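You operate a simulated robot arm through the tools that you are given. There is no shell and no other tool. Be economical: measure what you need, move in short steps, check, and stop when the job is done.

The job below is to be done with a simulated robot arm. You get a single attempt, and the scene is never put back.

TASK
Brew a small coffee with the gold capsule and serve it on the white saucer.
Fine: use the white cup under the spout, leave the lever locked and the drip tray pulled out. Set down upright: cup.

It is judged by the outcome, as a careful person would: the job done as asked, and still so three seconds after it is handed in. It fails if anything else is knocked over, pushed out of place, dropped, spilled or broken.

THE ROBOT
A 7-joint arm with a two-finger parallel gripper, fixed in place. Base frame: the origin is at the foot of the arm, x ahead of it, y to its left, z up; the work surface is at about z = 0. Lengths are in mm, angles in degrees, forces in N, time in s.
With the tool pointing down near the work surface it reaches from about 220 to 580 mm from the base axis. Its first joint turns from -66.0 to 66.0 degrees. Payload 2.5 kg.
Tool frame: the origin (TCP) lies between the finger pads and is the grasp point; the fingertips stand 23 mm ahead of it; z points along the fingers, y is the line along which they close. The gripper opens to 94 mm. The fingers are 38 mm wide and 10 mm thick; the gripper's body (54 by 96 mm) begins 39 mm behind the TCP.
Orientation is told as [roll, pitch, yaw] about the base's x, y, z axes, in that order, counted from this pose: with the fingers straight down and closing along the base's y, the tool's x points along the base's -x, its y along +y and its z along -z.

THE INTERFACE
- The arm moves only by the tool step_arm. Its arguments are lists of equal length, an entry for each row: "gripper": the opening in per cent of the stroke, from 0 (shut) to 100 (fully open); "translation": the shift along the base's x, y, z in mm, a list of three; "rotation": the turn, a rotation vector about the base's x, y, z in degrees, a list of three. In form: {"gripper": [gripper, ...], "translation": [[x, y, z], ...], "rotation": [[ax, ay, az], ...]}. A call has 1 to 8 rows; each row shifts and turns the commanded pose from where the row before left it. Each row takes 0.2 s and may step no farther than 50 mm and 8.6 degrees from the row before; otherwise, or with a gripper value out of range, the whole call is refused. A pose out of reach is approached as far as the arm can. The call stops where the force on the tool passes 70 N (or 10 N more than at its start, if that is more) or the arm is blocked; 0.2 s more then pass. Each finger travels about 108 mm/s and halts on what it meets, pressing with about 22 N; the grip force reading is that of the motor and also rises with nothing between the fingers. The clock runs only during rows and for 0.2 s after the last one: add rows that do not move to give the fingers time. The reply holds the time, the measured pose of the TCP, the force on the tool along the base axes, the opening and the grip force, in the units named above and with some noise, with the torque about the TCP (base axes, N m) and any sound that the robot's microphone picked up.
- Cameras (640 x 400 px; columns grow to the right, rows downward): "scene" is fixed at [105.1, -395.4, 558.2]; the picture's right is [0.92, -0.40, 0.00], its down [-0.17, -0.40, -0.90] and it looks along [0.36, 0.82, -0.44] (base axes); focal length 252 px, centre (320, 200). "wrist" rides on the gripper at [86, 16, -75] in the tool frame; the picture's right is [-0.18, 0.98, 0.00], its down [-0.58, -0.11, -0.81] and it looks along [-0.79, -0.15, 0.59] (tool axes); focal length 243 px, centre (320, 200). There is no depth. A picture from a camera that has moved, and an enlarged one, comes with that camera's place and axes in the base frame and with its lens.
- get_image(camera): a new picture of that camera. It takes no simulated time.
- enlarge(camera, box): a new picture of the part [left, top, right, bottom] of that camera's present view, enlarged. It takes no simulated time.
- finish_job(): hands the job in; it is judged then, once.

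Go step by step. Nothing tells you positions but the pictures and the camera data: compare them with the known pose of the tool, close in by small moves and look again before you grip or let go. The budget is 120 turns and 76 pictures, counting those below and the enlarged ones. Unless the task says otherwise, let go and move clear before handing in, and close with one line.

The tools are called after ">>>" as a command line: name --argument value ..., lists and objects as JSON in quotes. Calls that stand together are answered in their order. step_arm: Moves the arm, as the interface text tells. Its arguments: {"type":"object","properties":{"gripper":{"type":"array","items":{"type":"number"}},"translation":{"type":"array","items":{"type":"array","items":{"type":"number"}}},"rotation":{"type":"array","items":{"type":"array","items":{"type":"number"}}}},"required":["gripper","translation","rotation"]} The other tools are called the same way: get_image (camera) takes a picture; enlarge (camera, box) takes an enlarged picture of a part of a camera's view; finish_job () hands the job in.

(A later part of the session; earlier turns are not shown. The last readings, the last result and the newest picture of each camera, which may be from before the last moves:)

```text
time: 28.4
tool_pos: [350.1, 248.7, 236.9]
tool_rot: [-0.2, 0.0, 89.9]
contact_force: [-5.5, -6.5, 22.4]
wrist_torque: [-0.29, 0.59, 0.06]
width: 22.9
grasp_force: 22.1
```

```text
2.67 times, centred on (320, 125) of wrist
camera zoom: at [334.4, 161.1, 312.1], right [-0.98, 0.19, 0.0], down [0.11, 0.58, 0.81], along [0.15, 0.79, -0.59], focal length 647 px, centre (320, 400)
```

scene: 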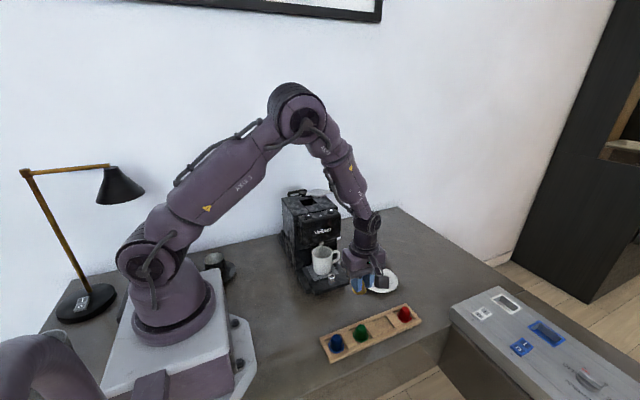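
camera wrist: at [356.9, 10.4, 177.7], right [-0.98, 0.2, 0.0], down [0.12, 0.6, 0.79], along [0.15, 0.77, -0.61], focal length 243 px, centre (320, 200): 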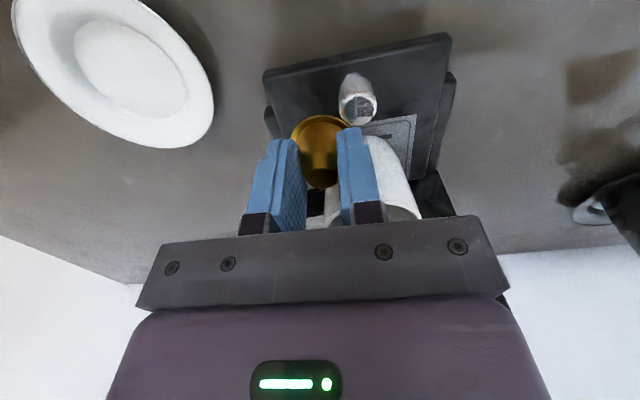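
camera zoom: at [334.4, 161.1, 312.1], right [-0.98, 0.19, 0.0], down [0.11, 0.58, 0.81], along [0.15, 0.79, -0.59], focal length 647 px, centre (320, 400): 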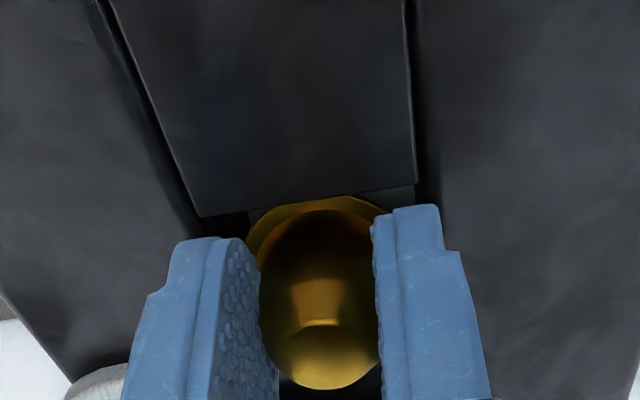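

Contact is now at the west fingertip on the machine top, so the capsule rim should be inside the mouth. I'll ease up 1 mm and release.

>>> step_arm --gripper '[15, 40, 45, 45]' --translation '[[0, 0, 1], [0, 0, 0], [0, 0, 0], [0, 0, 0]]' --rotation '[[0, 0, 0], [0, 0, 0], [0, 0, 0], [0, 0, 0]]'

>>> enlarge --camera "wrist" --box '[250, 50, 390, 200]'

>>> enlarge --camera "scene" --box '[290, 175, 330, 205]'

```text
time: 29.4
tool_pos: [350.9, 247.0, 238.6]
tool_rot: [-0.1, -0.1, 89.9]
contact_force: [13.5, -1.1, 13.7]
wrist_torque: [-0.06, 0.05, 0.07]
width: 36.1
grasp_force: 0.2
```

```text
2.67 times, centred on (320, 125) of wrist
camera zoom: at [335.0, 160.9, 312.1], right [-0.98, 0.19, 0.0], down [0.11, 0.58, 0.81], along [0.15, 0.79, -0.59], focal length 647 px, centre (320, 400)
```

zoom: 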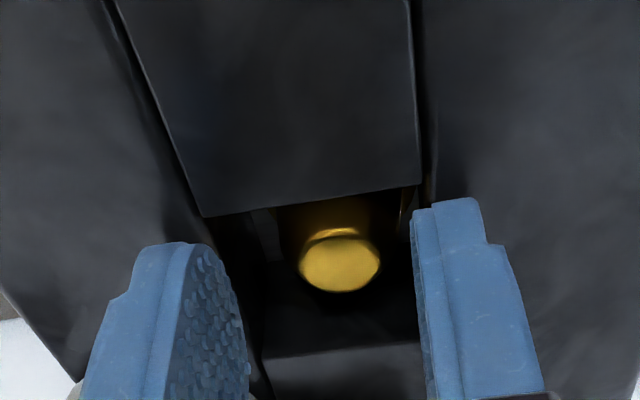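

```text
13.33 times, centred on (310, 190) of scene
camera zoom: at [105.1, -395.4, 558.1], right [0.92, -0.4, 0.0], down [-0.17, -0.4, -0.9], along [0.36, 0.82, -0.44], focal length 3366 px, centre (453, 333)
```

zoom: 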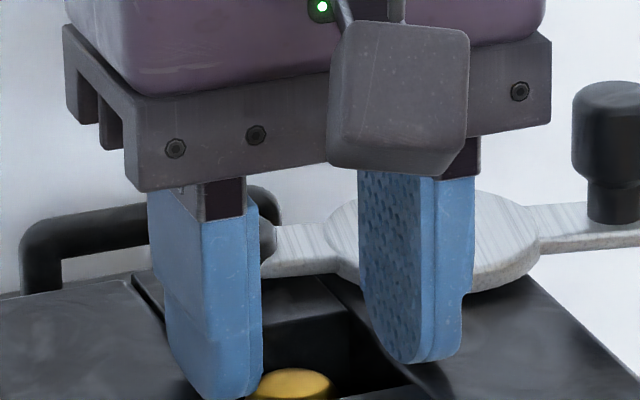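

The capsule dropped into the chamber upright. I'll lift straight up and look.

>>> step_arm --gripper '[38, 38, 60, 60, 60]' --translation '[[0, 0, 4], [0, 0, 30], [0, 0, 35], [0, 0, 0], [0, -10, 0]]' --rotation '[[0, 0, 0], [0, 0, 0], [0, 0, 0], [0, 0, 0], [0, 0, 0]]'

>>> enlarge --camera "wrist" --box '[220, 0, 420, 180]'

>>> enlarge --camera "scene" --box '[270, 175, 390, 255]'

```text
time: 30.6
tool_pos: [349.7, 237.2, 308.4]
tool_rot: [-0.1, 0.2, 90.0]
contact_force: [-0.4, -0.3, -0.8]
wrist_torque: [0.0, -0.02, -0.02]
width: 56.5
grasp_force: 0.0
```

```text
2.22 times, centred on (320, 90) of wrist
camera zoom: at [334.2, 150.6, 380.8], right [-0.98, 0.19, 0.0], down [0.11, 0.58, 0.81], along [0.15, 0.79, -0.59], focal length 539 px, centre (320, 444)
```

zoom: 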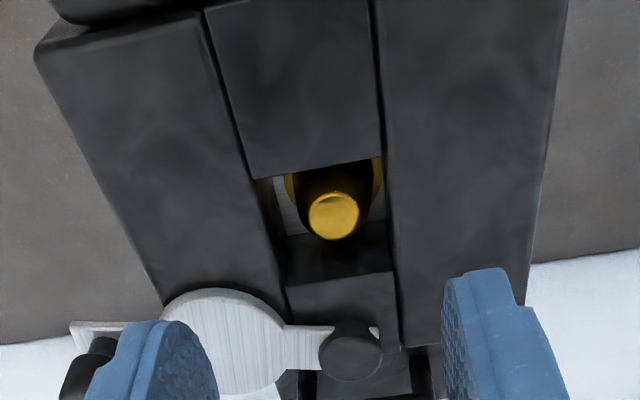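

```text
5.00 times, centred on (330, 215) of scene
camera zoom: at [105.1, -395.4, 558.2], right [0.92, -0.4, 0.0], down [-0.17, -0.4, -0.9], along [0.36, 0.82, -0.44], focal length 1262 px, centre (270, 125)
```

zoom: 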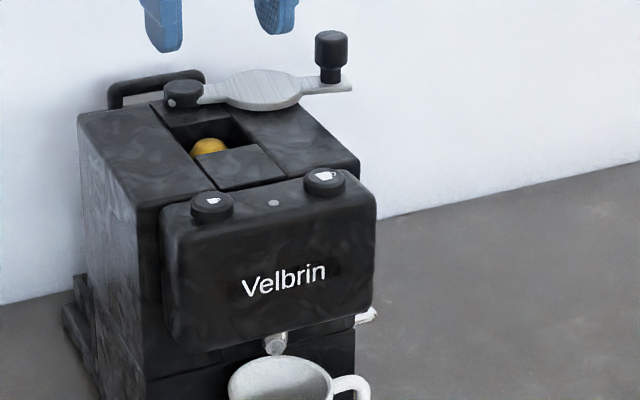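

The capsule is seated well below the top. Now I'll go to the open lever's knob at about (447, 287) to swing it shut.

>>> step_arm --gripper '[70, 70, 70, 70, 70, 70]' --translation '[[20, 10, 0], [20, 10, 0], [20, 10, 0], [20, 10, 0], [17, 10, 0], [0, 0, 0]]' --rotation '[[0, 0, 8], [0, 0, 8], [0, 0, 8], [0, 0, 8], [0, 0, 8], [0, 0, 0]]'

>>> step_arm --gripper '[70, 70, 70, 70]' --translation '[[0, 0, -20], [0, 0, -20], [0, 0, -14], [0, 0, 0]]' --rotation '[[0, 0, 0], [0, 0, 0], [0, 0, 0], [0, 0, 0]]'

>>> enlarge --camera "scene" --box '[270, 135, 390, 215]'

```text
time: 31.9
tool_pos: [447.8, 285.6, 307.3]
tool_rot: [-0.1, 0.0, 130.0]
contact_force: [-0.4, -1.2, -0.1]
wrist_torque: [0.0, 0.01, 0.0]
width: 66.0
grasp_force: 0.0
```

```text
time: 33.0
tool_pos: [445.2, 287.7, 252.4]
tool_rot: [-0.1, 0.0, 130.0]
contact_force: [0.0, -0.4, -0.3]
wrist_torque: [0.01, 0.02, 0.02]
width: 65.9
grasp_force: 0.0
```

```text
5.00 times, centred on (330, 175) of scene
camera zoom: at [105.1, -395.4, 558.2], right [0.92, -0.4, 0.0], down [-0.17, -0.4, -0.9], along [0.36, 0.82, -0.44], focal length 1262 px, centre (270, 325)
```

zoom: 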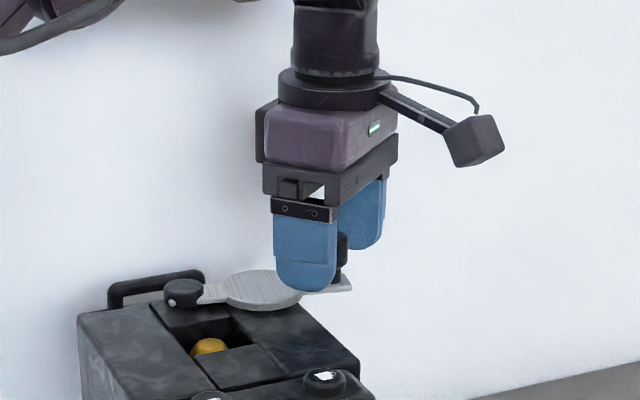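

Positioned around the knob. I'll close on it.

>>> step_arm --gripper '[40, 25, 17, 17]' --translation '[[0, 0, 0], [0, 0, 0], [0, 0, 0], [0, 0, 0]]' --rotation '[[0, 0, 0], [0, 0, 0], [0, 0, 0], [0, 0, 0]]'

```text
time: 34.0
tool_pos: [446.4, 287.0, 251.8]
tool_rot: [0.3, 0.0, 129.9]
contact_force: [-20.0, -13.5, 5.5]
wrist_torque: [-0.27, 0.36, -0.09]
width: 26.3
grasp_force: 11.8
```

>>> step_arm --gripper '[15, 15]' --translation '[[0, 0, 0], [0, 0, 0]]' --rotation '[[0, 0, 0], [0, 0, 0]]'

>>> enlarge --camera "scene" --box '[310, 155, 370, 205]'

```text
time: 34.5
tool_pos: [445.5, 287.6, 253.8]
tool_rot: [0.5, -0.1, 129.9]
contact_force: [-23.5, -13.7, 4.4]
wrist_torque: [-0.22, 0.41, -0.12]
width: 26.3
grasp_force: 13.5
```

```text
8.00 times, centred on (340, 180) of scene
camera zoom: at [105.1, -395.4, 558.1], right [0.92, -0.4, 0.0], down [-0.17, -0.4, -0.9], along [0.36, 0.82, -0.44], focal length 2019 px, centre (160, 360)
```

zoom: 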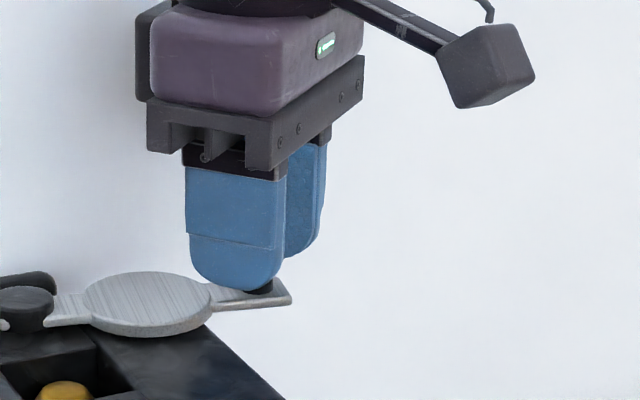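

The SW finger meets the knob first; I'll recentre by 2.5 mm that way.

>>> step_arm --gripper '[15, 15, 15]' --translation '[[-2, -1.7, 0], [0, 0, 0], [0, 0, 0]]' --rotation '[[0, 0, 0], [0, 0, 0], [0, 0, 0]]'

```text
time: 35.4
tool_pos: [443.8, 285.9, 252.5]
tool_rot: [0.1, 0.0, 129.9]
contact_force: [-17.3, -10.2, -2.0]
wrist_torque: [-0.16, 0.27, -0.13]
width: 22.6
grasp_force: 9.7
```

Now I'll swing it closed along the arc.

>>> step_arm --gripper '[15, 15, 15, 15, 15, 15]' --translation '[[0.2, -13.6, 0], [-5.5, -12.9, 0], [-7.2, -12, 0], [-8.8, -10.9, 0], [-10.3, -9.6, 0], [0, 0, 0]]' --rotation '[[0, 0, -4], [0, 0, -4], [0, 0, -4], [0, 0, -4], [0, 0, -4], [0, 0, 0]]'

```text
time: 36.8
tool_pos: [413.6, 226.1, 254.1]
tool_rot: [-0.1, 0.0, 109.9]
contact_force: [-4.7, 10.8, 8.4]
wrist_torque: [0.29, 0.06, -0.22]
width: 21.0
grasp_force: 45.3
```

>>> step_arm --gripper '[15, 15, 15, 15, 15, 15]' --translation '[[-11.4, -7, 0], [-12.5, -6, 0], [-13.3, -4.2, 0], [-13.8, -2.5, 0], [-10.4, -0.7, 0], [0, 0, 0]]' --rotation '[[0, 0, -4], [0, 0, -4], [0, 0, -4], [0, 0, -4], [0, 0, -4], [0, 0, 0]]'

>>> enlarge --camera "scene" --box '[280, 170, 370, 230]'

```text
time: 38.1
tool_pos: [352.2, 204.1, 252.9]
tool_rot: [-0.1, 0.3, 89.8]
contact_force: [1.2, -21.4, 18.4]
wrist_torque: [-0.09, 0.04, -0.08]
width: 21.5
grasp_force: 45.2
```

```text
6.67 times, centred on (325, 200) of scene
camera zoom: at [105.0, -395.5, 558.1], right [0.92, -0.4, 0.0], down [-0.17, -0.4, -0.9], along [0.36, 0.82, -0.44], focal length 1683 px, centre (287, 200)
```

zoom: 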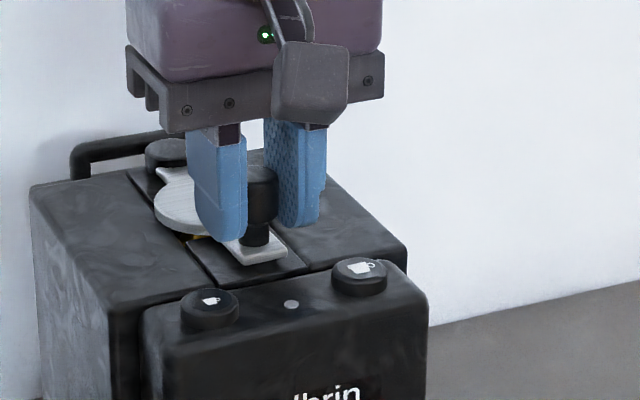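

The lever is nearly back, but appears about 3 mm short of its original place. I'll push gently further -x to feel for the stop.

>>> step_arm --gripper '[15, 15, 15, 15]' --translation '[[0, 2, -1], [-2, 0, 0], [-2, 0, 0], [0, 0, 0]]' --rotation '[[0, 0, 0], [0, 0, -1], [0, 0, -1], [0, 0, 0]]'

```text
time: 39.1
tool_pos: [349.4, 204.9, 251.8]
tool_rot: [-0.3, 0.2, 87.7]
contact_force: [12.3, -22.7, 12.6]
wrist_torque: [-0.86, -0.03, -0.15]
width: 21.5
grasp_force: 45.4
```

>>> step_arm --gripper '[15, 15, 15]' --translation '[[0, 2, 0], [-2, 0, 0], [0, 0, 0]]' --rotation '[[0, 0, 0], [0, 0, 0], [0, 0, 0]]'

>>> enlarge --camera "scene" --box '[280, 180, 360, 230]'

```text
time: 40.0
tool_pos: [350.0, 206.5, 252.0]
tool_rot: [-0.5, 0.2, 87.4]
contact_force: [30.1, -20.9, 1.9]
wrist_torque: [-0.47, -0.24, -0.3]
width: 21.1
grasp_force: 45.5
```

```text
8.00 times, centred on (320, 205) of scene
camera zoom: at [105.2, -395.4, 558.1], right [0.92, -0.4, 0.0], down [-0.17, -0.4, -0.9], along [0.36, 0.82, -0.44], focal length 2019 px, centre (320, 160)
```

zoom: 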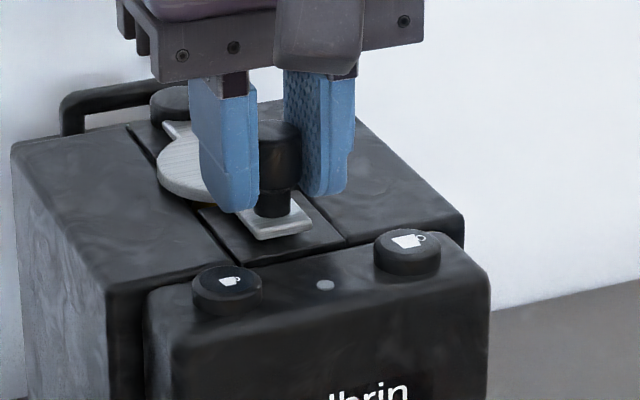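

The lever is at its stop and matches the original locked position. I'll release, rise, and move above the small-cup button with fingers closed.

>>> step_arm --gripper '[15, 50, 50, 50, 50, 30, 0, 0]' --translation '[[2, -2, 0], [0, 0, 0], [0, 0, 0], [0, 0, 25], [0, 0, 25], [-17, -19, 0], [-17, -19, 0], [0, 0, 0]]' --rotation '[[0, 0, 0], [0, 0, 0], [0, 0, 0], [0, 0, 0], [0, 0, 2.5], [0, 0, 0], [0, 0, 0], [0, 0, 0]]'

>>> get_image --camera "wrist"

>>> enlarge --camera "scene" --box '[270, 160, 360, 230]'

```text
time: 41.8
tool_pos: [313.4, 170.3, 301.9]
tool_rot: [-0.1, 0.0, 90.4]
contact_force: [0.5, 0.0, -0.5]
wrist_torque: [-0.01, 0.02, 0.0]
width: 0.0
grasp_force: 22.1
```

```text
25 pictures are left
camera wrist: at [298.9, 83.6, 375.6], right [-0.98, 0.18, 0.0], down [0.1, 0.58, 0.81], along [0.14, 0.79, -0.59], focal length 243 px, centre (320, 200)
```

wrist: 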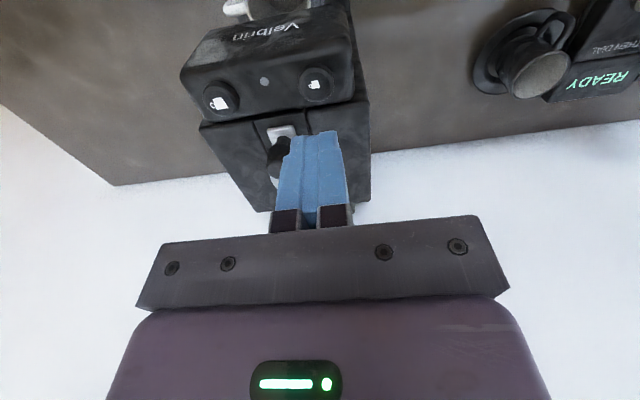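

```text
5.71 times, centred on (315, 195) of scene
camera zoom: at [105.1, -395.4, 558.2], right [0.92, -0.4, 0.0], down [-0.17, -0.4, -0.9], along [0.36, 0.82, -0.44], focal length 1442 px, centre (349, 229)
```

zoom: 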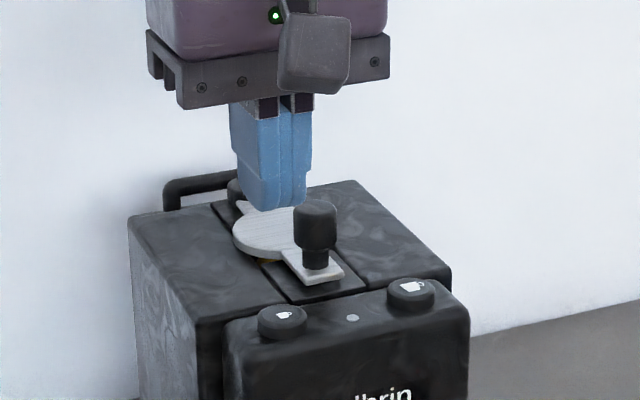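

Button target confirmed near (317, 168). I'll descend above it and then press in small steps.

>>> step_arm --gripper '[0, 0, 0, 0]' --translation '[[3.5, -6, -20], [0, 0, -25], [0, 0, -14], [0, 0, 0]]' --rotation '[[0, 0, 0], [0, 0, 0], [0, 0, 0], [0, 0, 0]]'

>>> enlarge --camera "scene" --box '[280, 180, 360, 230]'

```text
time: 42.8
tool_pos: [319.3, 164.1, 242.7]
tool_rot: [-0.1, 0.0, 90.4]
contact_force: [0.3, 0.4, 1.6]
wrist_torque: [-0.03, 0.03, -0.01]
width: 0.0
grasp_force: 22.1
heard: click
```

```text
8.00 times, centred on (320, 205) of scene
camera zoom: at [105.1, -395.4, 558.2], right [0.92, -0.4, 0.0], down [-0.17, -0.4, -0.9], along [0.36, 0.82, -0.44], focal length 2019 px, centre (320, 160)
```

zoom: 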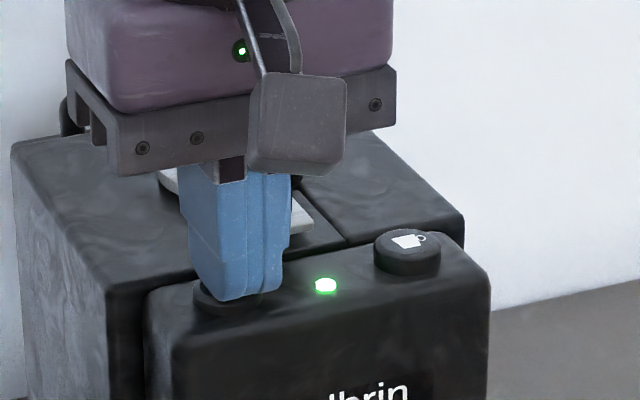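

Click heard and the light turned green: brewing. I'll lift off and wait.

>>> step_arm --gripper '[0, 0, 0, 0, 0, 0, 0, 0]' --translation '[[0, 0, 30], [0, 0, 35], [5, -45, 0], [5, -45, 0], [5, -45, 0], [5, -45, 0], [5, -20, -30], [0, 0, 0]]' --rotation '[[0, 0, 0], [0, 0, 0], [0, 0, 0], [0, 0, 0], [0, 0, 0], [0, 0, 0], [0, 0, 0], [0, 0, 0]]'

>>> enlarge --camera "wrist" --box '[220, 50, 420, 200]'

```text
time: 44.5
tool_pos: [341.7, -36.3, 279.0]
tool_rot: [-0.2, 0.0, 90.4]
contact_force: [-0.7, 0.3, -0.2]
wrist_torque: [0.02, 0.0, 0.0]
width: 0.0
grasp_force: 22.1
```

```text
2.67 times, centred on (320, 125) of wrist
camera zoom: at [326.7, -123.3, 354.3], right [-0.98, 0.18, 0.0], down [0.1, 0.58, 0.81], along [0.14, 0.79, -0.59], focal length 647 px, centre (320, 400)
```

zoom: 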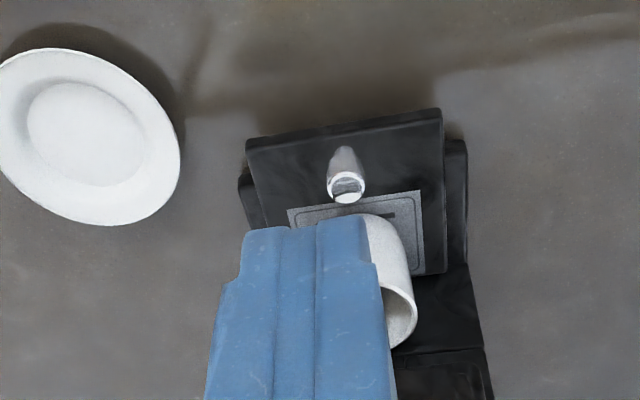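

The tray's extent is y≈69–184 and the cup is under the spout. I'll wait for the brew to finish.

>>> step_arm --gripper '[0, 0, 0, 0, 0, 0, 0, 0]' --translation '[[45, 0, 0], [45, 0, 0], [0, 0, 0], [0, 0, 0], [0, 0, 0], [0, 0, 0], [0, 0, 0], [0, 0, 0]]' --rotation '[[0, 0, 0], [0, 0, 0], [0, 0, 0], [0, 0, 0], [0, 0, 0], [0, 0, 0], [0, 0, 0], [0, 0, 0]]'

>>> enlarge --camera "scene" --box '[280, 195, 400, 305]'

```text
time: 46.4
tool_pos: [430.5, -37.8, 277.2]
tool_rot: [-0.2, 0.1, 90.4]
contact_force: [0.3, 0.4, 0.1]
wrist_torque: [-0.03, -0.01, 0.03]
width: 0.0
grasp_force: 21.8
```

```text
3.64 times, centred on (340, 250) of scene
camera zoom: at [105.1, -395.4, 558.2], right [0.92, -0.4, 0.0], down [-0.17, -0.4, -0.9], along [0.36, 0.82, -0.44], focal length 918 px, centre (247, 18)
```

zoom: 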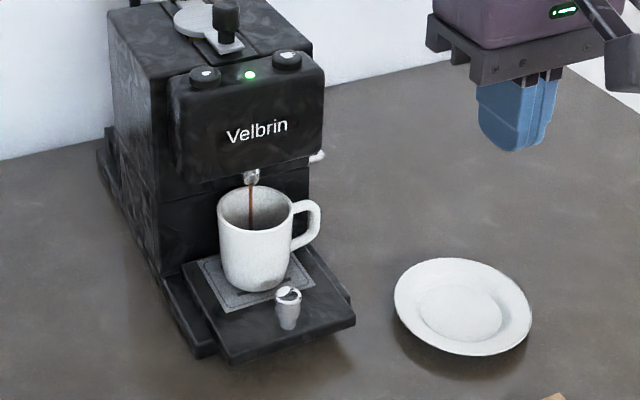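

Coffee is flowing into the cup. I'll wait for it to end.

>>> step_arm --gripper '[0, 0, 0, 0, 0, 0, 0, 0]' --translation '[[0, 0, 0], [0, 0, 0], [0, 0, 0], [0, 0, 0], [0, 0, 0], [0, 0, 0], [0, 0, 0], [0, 0, 0]]' --rotation '[[0, 0, 0], [0, 0, 0], [0, 0, 0], [0, 0, 0], [0, 0, 0], [0, 0, 0], [0, 0, 0], [0, 0, 0]]'

>>> step_arm --gripper '[0, 0, 0, 0, 0, 0, 0, 0]' --translation '[[0, 0, 0], [0, 0, 0], [0, 0, 0], [0, 0, 0], [0, 0, 0], [0, 0, 0], [0, 0, 0], [0, 0, 0]]' --rotation '[[0, 0, 0], [0, 0, 0], [0, 0, 0], [0, 0, 0], [0, 0, 0], [0, 0, 0], [0, 0, 0], [0, 0, 0]]'

>>> step_arm --gripper '[0, 0, 0, 0, 0, 0, 0, 0]' --translation '[[0, 0, 0], [0, 0, 0], [0, 0, 0], [0, 0, 0], [0, 0, 0], [0, 0, 0], [0, 0, 0], [0, 0, 0]]' --rotation '[[0, 0, 0], [0, 0, 0], [0, 0, 0], [0, 0, 0], [0, 0, 0], [0, 0, 0], [0, 0, 0], [0, 0, 0]]'

>>> step_arm --gripper '[0, 0, 0, 0, 0, 0, 0, 0]' --translation '[[0, 0, 0], [0, 0, 0], [0, 0, 0], [0, 0, 0], [0, 0, 0], [0, 0, 0], [0, 0, 0], [0, 0, 0]]' --rotation '[[0, 0, 0], [0, 0, 0], [0, 0, 0], [0, 0, 0], [0, 0, 0], [0, 0, 0], [0, 0, 0], [0, 0, 0]]'

>>> enlarge --camera "scene" --box '[280, 195, 400, 305]'

```text
time: 48.1
tool_pos: [430.6, -37.4, 277.1]
tool_rot: [-0.1, 0.0, 90.4]
contact_force: [0.2, 0.0, 0.4]
wrist_torque: [0.0, -0.01, 0.0]
width: 0.0
grasp_force: 22.3
```

```text
time: 50.0
tool_pos: [430.9, -36.7, 276.0]
tool_rot: [-0.1, 0.0, 90.5]
contact_force: [0.2, 0.2, -0.1]
wrist_torque: [-0.01, -0.01, 0.01]
width: 0.0
grasp_force: 21.5
```

```text
time: 51.8
tool_pos: [430.6, -37.6, 276.5]
tool_rot: [0.0, 0.0, 90.3]
contact_force: [-0.2, 0.0, 0.0]
wrist_torque: [0.0, 0.0, 0.0]
width: 0.0
grasp_force: 22.2
```

```text
time: 53.5
tool_pos: [430.4, -36.9, 277.4]
tool_rot: [-0.2, 0.0, 90.4]
contact_force: [0.6, 0.1, -0.9]
wrist_torque: [-0.01, 0.0, 0.02]
width: 0.0
grasp_force: 22.1
```

```text
3.64 times, centred on (340, 250) of scene
camera zoom: at [105.1, -395.4, 558.2], right [0.92, -0.4, 0.0], down [-0.17, -0.4, -0.9], along [0.36, 0.82, -0.44], focal length 918 px, centre (247, 18)
```

zoom: 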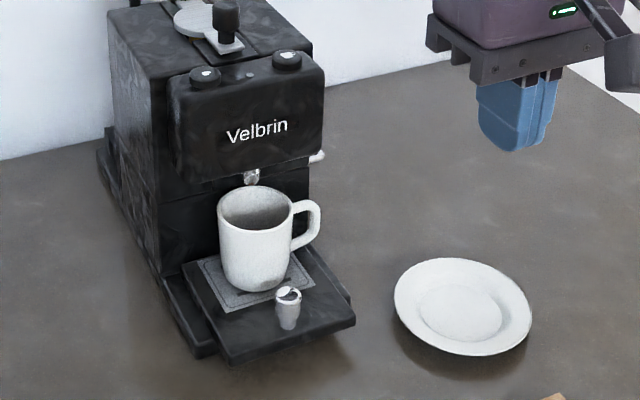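

Brew finished (light off, flow stopped). The drip tray's post is at about (350, 80), top z≈65; pulling the tray out will carry the cup clear of the head. I'll move above the post.

>>> step_arm --gripper '[50, 50, 50, 50, 50, 50]' --translation '[[-20, 29, -25], [-20, 29, -30], [-20, 29, -30], [-20, 29, -30], [0, 0, -30], [0, 0, 0]]' --rotation '[[0, 0, 0], [0, 0, 0], [0, 0, 0], [0, 0, 0], [0, 0, 0], [0, 0, 0]]'

>>> enlarge --camera "wrist" --box '[220, 50, 420, 220]'

>>> enlarge --camera "scene" --box '[280, 195, 400, 305]'

```text
time: 55.0
tool_pos: [352.1, 79.1, 134.7]
tool_rot: [-0.1, 0.0, 90.4]
contact_force: [0.1, 0.2, -0.5]
wrist_torque: [-0.03, 0.03, -0.01]
width: 47.2
grasp_force: 0.0
```

```text
2.35 times, centred on (320, 135) of wrist
camera zoom: at [336.7, -6.5, 209.0], right [-0.98, 0.18, 0.0], down [0.1, 0.58, 0.81], along [0.14, 0.79, -0.59], focal length 571 px, centre (320, 353)
```

zoom: 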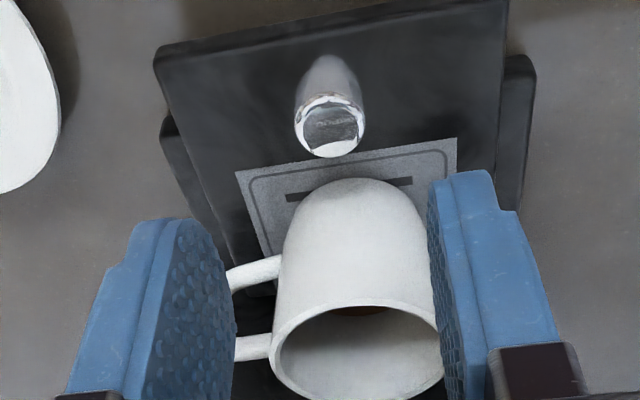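

```text
3.64 times, centred on (340, 250) of scene
camera zoom: at [105.1, -395.4, 558.2], right [0.92, -0.4, 0.0], down [-0.17, -0.4, -0.9], along [0.36, 0.82, -0.44], focal length 918 px, centre (247, 18)
```

zoom: 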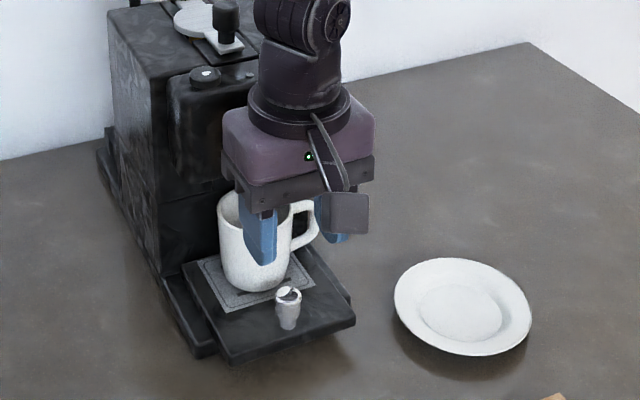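

Post top is about (350, 84). I'll lower the fingers around it, staying above cup-rim height with the gripper body.

>>> step_arm --gripper '[50, 50, 50, 50, 35, 15, 15, 15]' --translation '[[-1.5, 2, -25], [0, 0, -25], [0, 0, -15], [0, 0, -8], [0, 0, 0], [0, 0, 0], [0, 0, 0], [0, 0, 0]]' --rotation '[[0, 0, 0], [0, 0, 0], [0, 0, 0], [0, 0, 0], [0, 0, 0], [0, 0, 0], [0, 0, 0], [0, 0, 0]]'

>>> enlarge --camera "scene" --box '[280, 215, 380, 305]'

```text
time: 56.8
tool_pos: [349.9, 82.2, 58.8]
tool_rot: [0.0, 0.2, 90.5]
contact_force: [-3.5, 0.0, -3.3]
wrist_torque: [-0.05, 0.04, 0.08]
width: 20.0
grasp_force: 45.2
```

```text
4.44 times, centred on (330, 260) of scene
camera zoom: at [105.1, -395.4, 558.2], right [0.92, -0.4, 0.0], down [-0.17, -0.4, -0.9], along [0.36, 0.82, -0.44], focal length 1122 px, centre (276, -67)
```

zoom: 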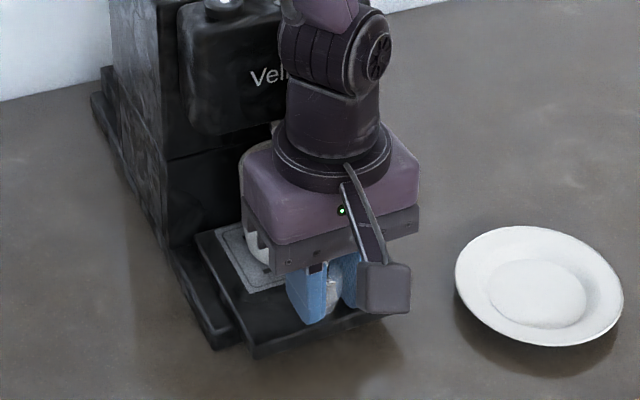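

The post is gripped. I'll pull toward -y gently in small steps and watch the force.

>>> step_arm --gripper '[15, 15, 15, 15, 15]' --translation '[[0, -1, 0], [0, -2, 0], [0, -3, 0], [0, -3, 0], [0, -1, 0]]' --rotation '[[0, 0, 0], [0, 0, 0], [0, 0, 0], [0, 0, 0], [0, 0, 0]]'

```text
time: 58.0
tool_pos: [350.0, 71.2, 60.1]
tool_rot: [0.1, 0.1, 90.4]
contact_force: [-9.3, -0.3, -12.1]
wrist_torque: [0.09, 0.03, 0.09]
width: 20.3
grasp_force: 44.9
```

The tray slides freely, so it wasn't at its outer stop. I'll continue slowly.

>>> step_arm --gripper '[15, 15, 15, 15, 15, 15, 15, 15]' --translation '[[0, -2, 0], [0, -3, 0], [0, -4, 0], [0, -4, 0], [0, -4, 0], [0, -3, 0], [0, -2, 0], [0, 0, 0]]' --rotation '[[0, 0, 0], [0, 0, 0], [0, 0, 0], [0, 0, 0], [0, 0, 0], [0, 0, 0], [0, 0, 0], [0, 0, 0]]'

>>> enlarge --camera "scene" --box '[280, 215, 380, 305]'

```text
time: 59.8
tool_pos: [350.2, 49.8, 59.2]
tool_rot: [0.1, 0.1, 90.4]
contact_force: [-18.2, 0.2, 2.2]
wrist_torque: [0.13, 0.17, 0.08]
width: 20.2
grasp_force: 45.4
```

```text
4.44 times, centred on (330, 260) of scene
camera zoom: at [105.1, -395.4, 558.2], right [0.92, -0.4, 0.0], down [-0.17, -0.4, -0.9], along [0.36, 0.82, -0.44], focal length 1122 px, centre (276, -67)
```

zoom: 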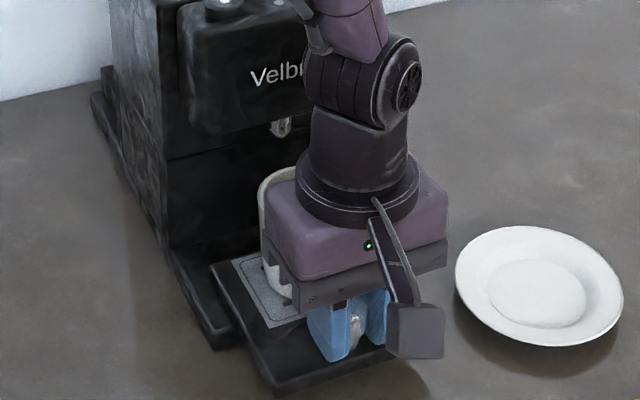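

The cup rides along fine. The slide axis leans slightly toward -x; I'll compensate and continue to the stop.

>>> step_arm --gripper '[15, 15, 15, 15, 15, 15, 15, 15]' --translation '[[-1.5, -1, 0], [-0.1, -2, 0], [-0.2, -3, 0], [-0.2, -3, 0], [-0.2, -3, 0], [-0.1, -2, 0], [-0.1, -2, 0], [0, 0, 0]]' --rotation '[[0, 0, 0], [0, 0, 0], [0, 0, 0], [0, 0, 0], [0, 0, 0], [0, 0, 0], [0, 0, 0], [0, 0, 0]]'

```text
time: 61.5
tool_pos: [350.4, 34.5, 60.9]
tool_rot: [-0.3, -0.2, 90.3]
contact_force: [18.5, -0.5, -43.3]
wrist_torque: [-0.08, 0.01, -0.07]
width: 20.3
grasp_force: 45.3
```

Stop to relax side loads, then look.

>>> step_arm --gripper '[15, 15, 15]' --translation '[[1, 0, -1.5], [0, 0, 0], [0, 0, 0]]' --rotation '[[0, 0, 0], [0, 0, 0], [0, 0, 0]]'

>>> enlarge --camera "scene" --box '[280, 205, 400, 315]'

```text
time: 62.4
tool_pos: [349.6, 34.4, 59.6]
tool_rot: [-0.1, 0.1, 90.5]
contact_force: [-8.5, 0.2, 45.5]
wrist_torque: [0.17, 0.17, 0.04]
width: 20.1
grasp_force: 44.3
```

```text
3.64 times, centred on (340, 260) of scene
camera zoom: at [104.9, -395.4, 558.2], right [0.92, -0.4, 0.0], down [-0.17, -0.4, -0.9], along [0.36, 0.82, -0.44], focal length 918 px, centre (247, -18)
```

zoom: 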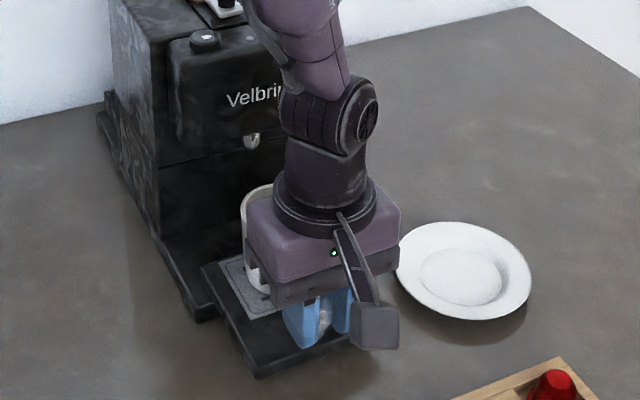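

>>> step_arm --gripper '[15, 15, 15, 15, 15]' --translation '[[0, -2, 0.8], [0, -3, 0], [0, -3, 0], [0, -2, 0], [0, 0, 0]]' --rotation '[[0, 0, 0], [0, 0, 0], [0, 0, 0], [0, 0, 0], [0, 0, 0]]'

```text
time: 63.5
tool_pos: [350.3, 24.4, 58.4]
tool_rot: [0.0, -0.1, 90.4]
contact_force: [-7.0, 0.4, 36.3]
wrist_torque: [0.05, 0.11, 0.03]
width: 20.2
grasp_force: 44.6
```

>>> step_arm --gripper '[15, 15, 15, 15, 15]' --translation '[[0, -1, 0.8], [0, -2, 0], [0, -2, 0], [0, -2, 0], [0, 0, 0]]' --rotation '[[0, 0, 0], [0, 0, 0], [0, 0, 0], [0, 0, 0], [0, 0, 0]]'

```text
time: 64.8
tool_pos: [350.9, 16.5, 58.6]
tool_rot: [-0.2, 0.0, 90.2]
contact_force: [24.1, -0.1, -37.5]
wrist_torque: [0.04, -0.12, -0.13]
width: 20.3
grasp_force: 44.8
```

>>> step_arm --gripper '[15, 15, 15, 15, 15, 15]' --translation '[[-1, -1, -1], [0, -2, 0], [0, -2, 0], [0, -2, 0], [0, -2, 0], [0, 0, 0]]' --rotation '[[0, 0, 0], [0, 0, 0], [0, 0, 0], [0, 0, 0], [0, 0, 0], [0, 0, 0]]'

>>> enlarge --camera "scene" --box '[280, 205, 400, 315]'

```text
time: 66.2
tool_pos: [350.4, 9.0, 60.6]
tool_rot: [-0.3, 0.0, 90.4]
contact_force: [18.1, 0.1, -1.0]
wrist_torque: [0.09, -0.16, -0.08]
width: 20.1
grasp_force: 44.5
```

```text
3.64 times, centred on (340, 260) of scene
camera zoom: at [105.1, -395.4, 558.2], right [0.92, -0.4, 0.0], down [-0.17, -0.4, -0.9], along [0.36, 0.82, -0.44], focal length 918 px, centre (247, -18)
```

zoom: 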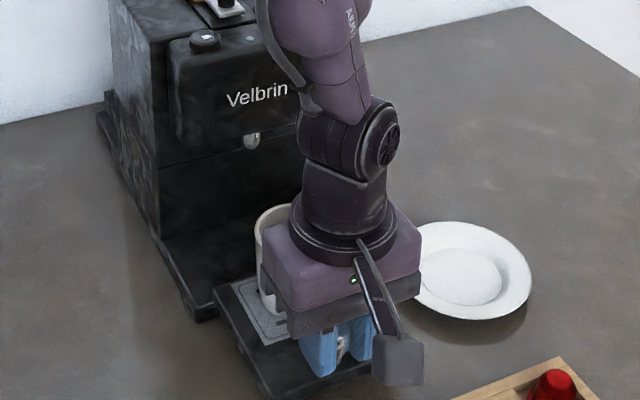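

The tray is out about 73 mm and nearly clear of the base; that's plenty. I'll release the post and rise.

>>> step_arm --gripper '[35, 50, 50, 50, 50, 50, 50, 50]' --translation '[[0, 0, 0], [0, 0, 0], [0, 0, 5], [0, 0, 20], [0, 0, 40], [0, 0, 45], [0, -40, 25], [0, -20, 0]]' --rotation '[[0, 0, 0], [0, 0, 0], [0, 0, 0], [0, 0, 0], [0, 0, 0], [0, 0, 0], [0, 0, 0], [0, 0, 0]]'

>>> enlarge --camera "scene" --box '[280, 205, 400, 315]'

>>> enlarge --camera "wrist" --box '[220, 50, 420, 220]'

```text
time: 68.0
tool_pos: [347.9, -51.7, 192.8]
tool_rot: [0.1, -0.1, 90.4]
contact_force: [0.3, 0.2, 0.3]
wrist_torque: [0.04, -0.03, 0.01]
width: 46.8
grasp_force: 0.0
```

```text
3.64 times, centred on (340, 260) of scene
camera zoom: at [105.1, -395.3, 558.2], right [0.92, -0.4, 0.0], down [-0.17, -0.4, -0.9], along [0.36, 0.82, -0.44], focal length 918 px, centre (247, -18)
```

zoom: 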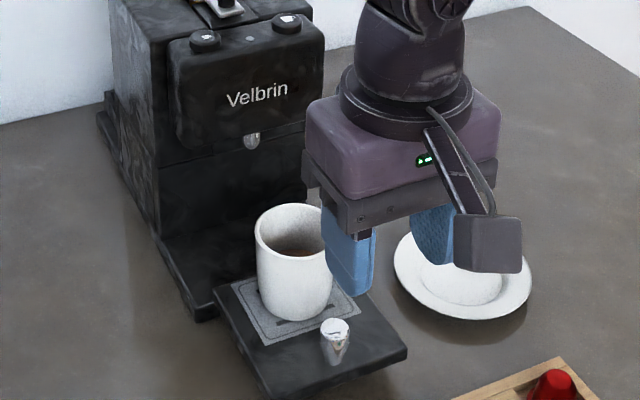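

```text
2.35 times, centred on (320, 135) of wrist
camera zoom: at [332.9, -137.5, 267.1], right [-0.98, 0.18, 0.0], down [0.1, 0.58, 0.81], along [0.14, 0.79, -0.59], focal length 571 px, centre (320, 353)
```

zoom: 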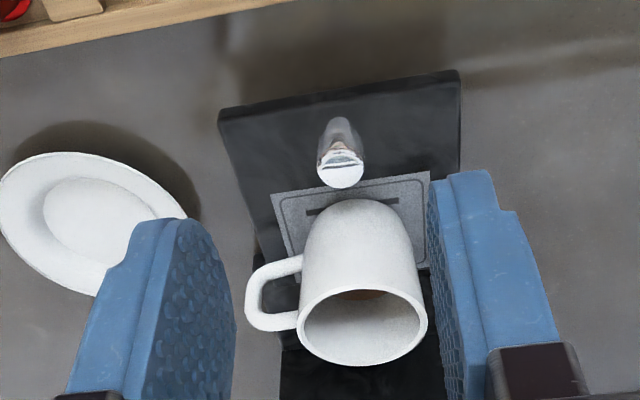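

The tray is steady, and the cup (with coffee) is now at about (350, 72), rim z≈96, handle toward +x. I'll turn the gripper to yaw 145 so the fingers miss both the handle and the post, and go above the cup.

>>> step_arm --gripper '[79, 79, 79, 79, 79, 79, 79, 79]' --translation '[[0.3, 17.7, 0], [0.3, 17.7, 0], [0.3, 17.7, 0], [0.3, 17.7, 0], [0.3, 17.7, 0], [0.3, 17.7, 0], [0.3, 17.7, 0], [0, 0, 0]]' --rotation '[[0, 0, 7.8], [0, 0, 7.8], [0, 0, 7.8], [0, 0, 7.8], [0, 0, 7.8], [0, 0, 7.8], [0, 0, 7.8], [0, 0, 0]]'

>>> get_image --camera "wrist"

```text
time: 69.8
tool_pos: [350.4, 73.0, 193.8]
tool_rot: [-0.1, 0.0, 145.1]
contact_force: [0.0, -0.5, 0.1]
wrist_torque: [0.0, 0.02, 0.04]
width: 74.2
grasp_force: 0.0
```

```text
11 pictures are left
camera wrist: at [413.4, 9.7, 268.7], right [-0.71, -0.7, 0.0], down [-0.42, 0.42, 0.81], along [-0.56, 0.58, -0.59], focal length 243 px, centre (320, 200)
```

wrist: 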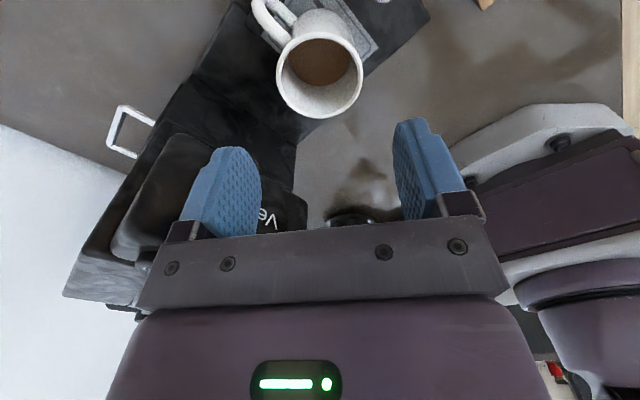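

Cup center confirmed at about (352, 72). I'll descend around it and check just before closing.

>>> step_arm --gripper '[79, 79, 79, 79, 79, 79]' --translation '[[1.5, -1, -35], [0, 0, -35], [0, 0, -25], [0, 0, -18], [0, 0, -14], [0, 0, 0]]' --rotation '[[0, 0, 0], [0, 0, 0], [0, 0, 0], [0, 0, 0], [0, 0, 0], [0, 0, 0]]'

>>> enlarge --camera "scene" --box '[290, 225, 400, 315]'

```text
time: 71.2
tool_pos: [350.8, 70.0, 67.1]
tool_rot: [-0.1, 0.1, 145.0]
contact_force: [0.0, -0.1, 1.1]
wrist_torque: [0.01, -0.01, 0.01]
width: 74.4
grasp_force: 0.0
```

```text
4.44 times, centred on (345, 270) of scene
camera zoom: at [105.1, -395.4, 558.2], right [0.92, -0.4, 0.0], down [-0.17, -0.4, -0.9], along [0.36, 0.82, -0.44], focal length 1122 px, centre (209, -111)
```

zoom: 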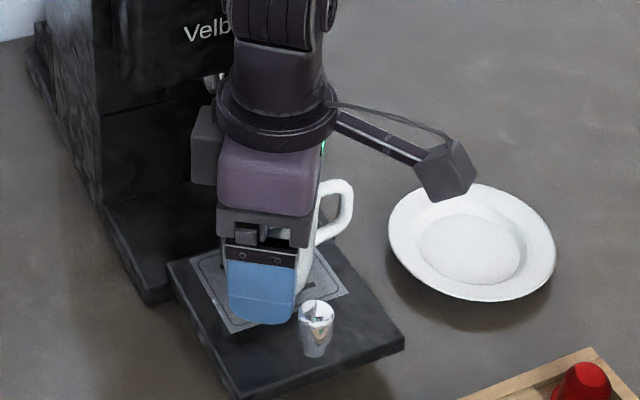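

Clear of handle and post. I'll close gently on the cup.

>>> step_arm --gripper '[74, 70, 67, 64, 61, 58, 56, 56]' --translation '[[0.5, 1, 0], [0, 0, 0], [0, 0, 0], [0, 0, 0], [0, 0, 0], [0, 0, 0], [0, 0, 0], [0, 0, 0]]' --rotation '[[0, 0, 0], [0, 0, 0], [0, 0, 0], [0, 0, 0], [0, 0, 0], [0, 0, 0], [0, 0, 0], [0, 0, 0]]'

```text
time: 73.0
tool_pos: [352.9, 71.5, 66.3]
tool_rot: [-0.1, 0.0, 144.9]
contact_force: [-0.2, -0.9, 0.3]
wrist_torque: [-0.03, -0.02, 0.0]
width: 58.5
grasp_force: 21.6
```

Cup gripped at 58.5 mm. I'll lift slowly, straight up.

>>> step_arm --gripper '[50, 50, 50, 50, 50, 50, 50, 50]' --translation '[[0, 0, 0], [0, 0, 2], [0, 0, 4], [0, 0, 7], [0, 0, 8], [0, 0, 8], [0, 0, 8], [0, 0, 6]]' --rotation '[[0, 0, 0], [0, 0, 0], [0, 0, 0], [0, 0, 0], [0, 0, 0], [0, 0, 0], [0, 0, 0], [0, 0, 0]]'

>>> enlarge --camera "scene" --box '[290, 205, 420, 315]'

```text
time: 74.8
tool_pos: [353.1, 72.8, 108.8]
tool_rot: [-0.1, 0.0, 145.1]
contact_force: [-0.4, 0.7, -1.8]
wrist_torque: [-0.02, 0.05, 0.01]
width: 58.1
grasp_force: 22.0
```

```text
3.64 times, centred on (355, 260) of scene
camera zoom: at [105.1, -395.4, 558.2], right [0.92, -0.4, 0.0], down [-0.17, -0.4, -0.9], along [0.36, 0.82, -0.44], focal length 918 px, centre (193, -18)
```

zoom: 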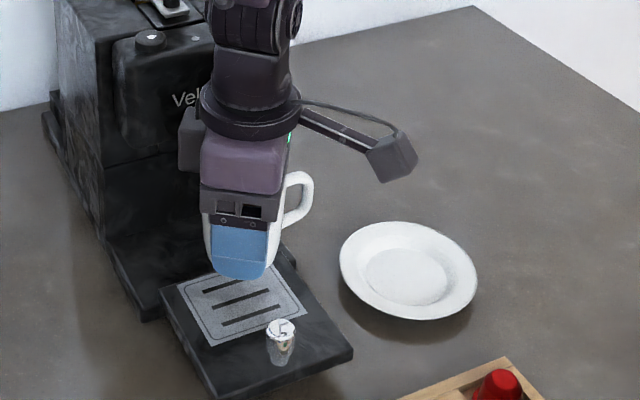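

The cup is up. The saucer center is at about (495, 57); I'll carry the cup over slowly.

>>> step_arm --gripper '[50, 50, 50, 50, 50, 50, 50, 50]' --translation '[[4, -0.4, 0], [9, -1, 0], [14, -1.6, 0], [17, -2, 0], [17, -2, 0], [14, -1.6, 0], [9, -1, 0], [4, -0.4, 0]]' --rotation '[[0, 0, 0], [0, 0, 0], [0, 0, 0], [0, 0, 0], [0, 0, 0], [0, 0, 0], [0, 0, 0], [0, 0, 0]]'

>>> step_arm --gripper '[50, 50, 50, 50, 50, 50, 50]' --translation '[[4, -0.4, 0], [8, -1, 0], [13, -1.5, 0], [13, -1.5, 0], [10, -1, 0], [6, -0.6, 0], [0, 0, 0]]' --rotation '[[0, 0, 0], [0, 0, 0], [0, 0, 0], [0, 0, 0], [0, 0, 0], [0, 0, 0], [0, 0, 0]]'

>>> get_image --camera "wrist"

>>> enlarge --camera "scene" --box '[310, 205, 440, 315]'

```text
time: 76.5
tool_pos: [439.6, 62.5, 108.7]
tool_rot: [0.0, 0.0, 145.1]
contact_force: [0.2, 0.0, -1.0]
wrist_torque: [-0.01, 0.02, 0.01]
width: 58.1
grasp_force: 21.8
```

```text
time: 78.2
tool_pos: [494.2, 55.1, 110.4]
tool_rot: [-0.1, 0.0, 145.0]
contact_force: [0.6, 0.0, -1.4]
wrist_torque: [0.0, 0.0, 0.03]
width: 58.2
grasp_force: 21.9
```

```text
8 pictures are left
camera wrist: at [556.6, -6.8, 184.5], right [-0.71, -0.7, 0.0], down [-0.41, 0.42, 0.81], along [-0.56, 0.58, -0.59], focal length 243 px, centre (320, 200)
```

wrist: 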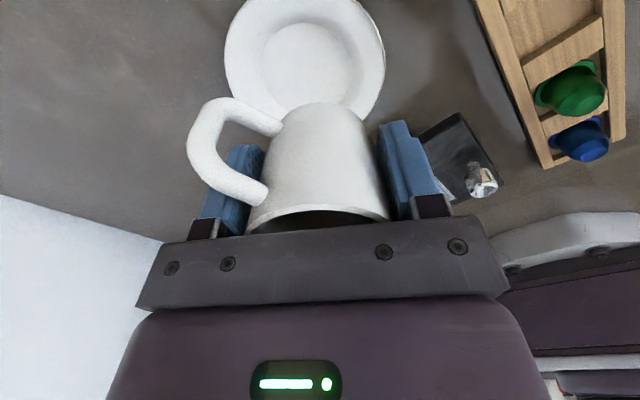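

```text
3.64 times, centred on (375, 260) of scene
camera zoom: at [105.1, -395.4, 558.2], right [0.92, -0.4, 0.0], down [-0.17, -0.4, -0.9], along [0.36, 0.82, -0.44], focal length 918 px, centre (120, -18)
```

zoom: 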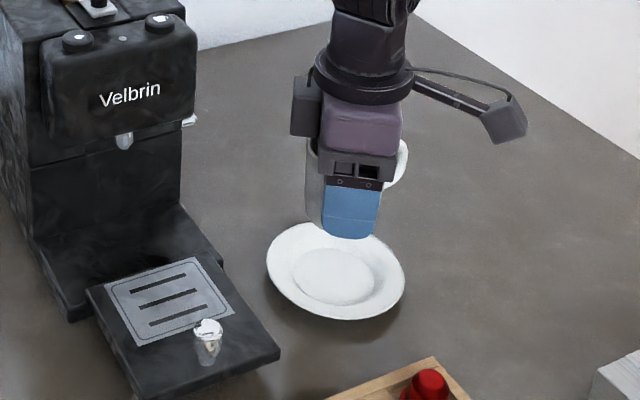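

The estimates put the saucer center near (499, 59). I'll shift slightly and lower slowly to just above it.

>>> step_arm --gripper '[50, 50, 50, 50, 50, 50, 50, 50]' --translation '[[2, 2, 0], [3, 2, -3], [0, 0, -7], [0, 0, -9], [0, 0, -9], [0, 0, -8], [0, 0, -5], [0, 0, 0]]' --rotation '[[0, 0, 0], [0, 0, 0], [0, 0, 0], [0, 0, 0], [0, 0, 0], [0, 0, 0], [0, 0, 0], [0, 0, 0]]'

>>> get_image --camera "wrist"

>>> enlarge --camera "scene" --box '[340, 235, 430, 305]'

```text
time: 80.0
tool_pos: [499.6, 59.5, 69.5]
tool_rot: [-0.1, 0.0, 144.9]
contact_force: [0.2, -0.5, -1.7]
wrist_torque: [-0.01, -0.02, 0.0]
width: 57.9
grasp_force: 22.0
```

```text
6 pictures are left
camera wrist: at [561.9, -2.5, 144.8], right [-0.71, -0.7, 0.0], down [-0.41, 0.42, 0.81], along [-0.56, 0.58, -0.59], focal length 243 px, centre (320, 200)
```

wrist: 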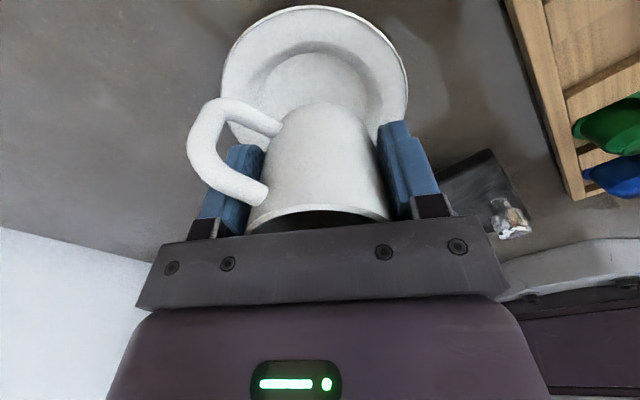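

```text
5.71 times, centred on (385, 270) of scene
camera zoom: at [105.1, -395.4, 558.2], right [0.92, -0.4, 0.0], down [-0.17, -0.4, -0.9], along [0.36, 0.82, -0.44], focal length 1442 px, centre (-51, -200)
```

zoom: 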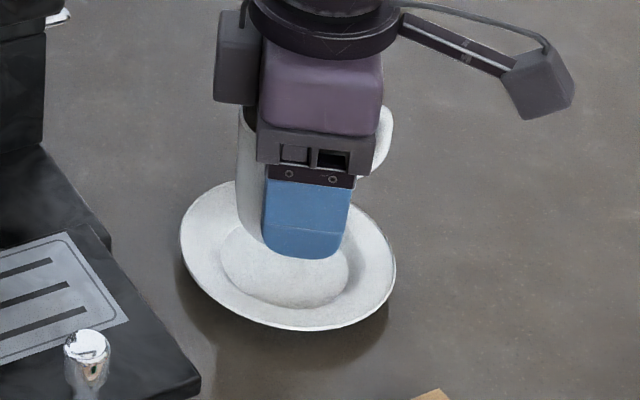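

Both views agree the saucer center is about 1.5 mm +x and 4.5 mm +y of the cup. I'll shift and lower gently, watching for contact.

>>> step_arm --gripper '[50, 50, 50, 50, 50, 50, 50, 50]' --translation '[[0.7, 2.2, 0], [0.8, 2.3, -1], [0, 0, -3], [0, 0, -3], [0, 0, -3], [0, 0, -2], [0, 0, -1], [0, 0, 0]]' --rotation '[[0, 0, 0], [0, 0, 0], [0, 0, 0], [0, 0, 0], [0, 0, 0], [0, 0, 0], [0, 0, 0], [0, 0, 0]]'

```text
time: 81.8
tool_pos: [500.4, 65.4, 55.7]
tool_rot: [-0.1, 0.0, 144.9]
contact_force: [-0.4, -0.1, -1.6]
wrist_torque: [-0.01, -0.02, 0.03]
width: 57.9
grasp_force: 21.9
```

>>> step_arm --gripper '[50, 50, 50, 50, 50]' --translation '[[0, 0, -1], [0, 0, -1], [0, 0, -1], [0, 0, -1], [0, 0, 0]]' --rotation '[[0, 0, 0], [0, 0, 0], [0, 0, 0], [0, 0, 0], [0, 0, 0]]'

```text
time: 83.0
tool_pos: [502.0, 63.7, 51.9]
tool_rot: [-0.2, 0.1, 145.0]
contact_force: [0.0, -0.2, -2.5]
wrist_torque: [0.02, -0.02, -0.01]
width: 58.0
grasp_force: 21.7
```

>>> step_arm --gripper '[50, 50, 50, 50]' --translation '[[0, 0, -1], [0, 0, -1], [0, 0, -1], [0, 0, 0]]' --rotation '[[0, 0, 0], [0, 0, 0], [0, 0, 0], [0, 0, 0]]'

>>> enlarge --camera "scene" --box '[340, 235, 430, 305]'

```text
time: 84.0
tool_pos: [500.6, 64.8, 49.5]
tool_rot: [-0.1, 0.0, 145.0]
contact_force: [-0.3, 0.8, -2.7]
wrist_torque: [0.01, 0.0, 0.02]
width: 58.2
grasp_force: 22.2
```

```text
5.71 times, centred on (385, 270) of scene
camera zoom: at [105.1, -395.4, 558.2], right [0.92, -0.4, 0.0], down [-0.17, -0.4, -0.9], along [0.36, 0.82, -0.44], focal length 1442 px, centre (-51, -200)
```

zoom: 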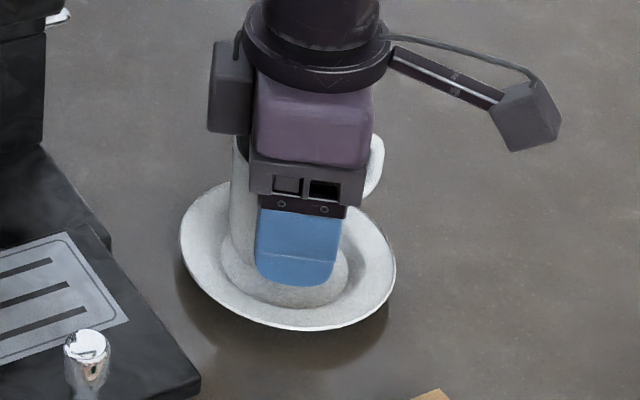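

>>> step_arm --gripper '[50, 50, 50, 50]' --translation '[[0, 0, -1], [0, 0, -1], [0, 0, -1], [0, 0, 0]]' --rotation '[[0, 0, 0], [0, 0, 0], [0, 0, 0], [0, 0, 0]]'

```text
time: 85.0
tool_pos: [501.4, 63.9, 45.4]
tool_rot: [-0.1, 0.1, 145.1]
contact_force: [-0.7, -0.7, -1.6]
wrist_torque: [-0.02, 0.03, 0.0]
width: 58.4
grasp_force: 22.0
```

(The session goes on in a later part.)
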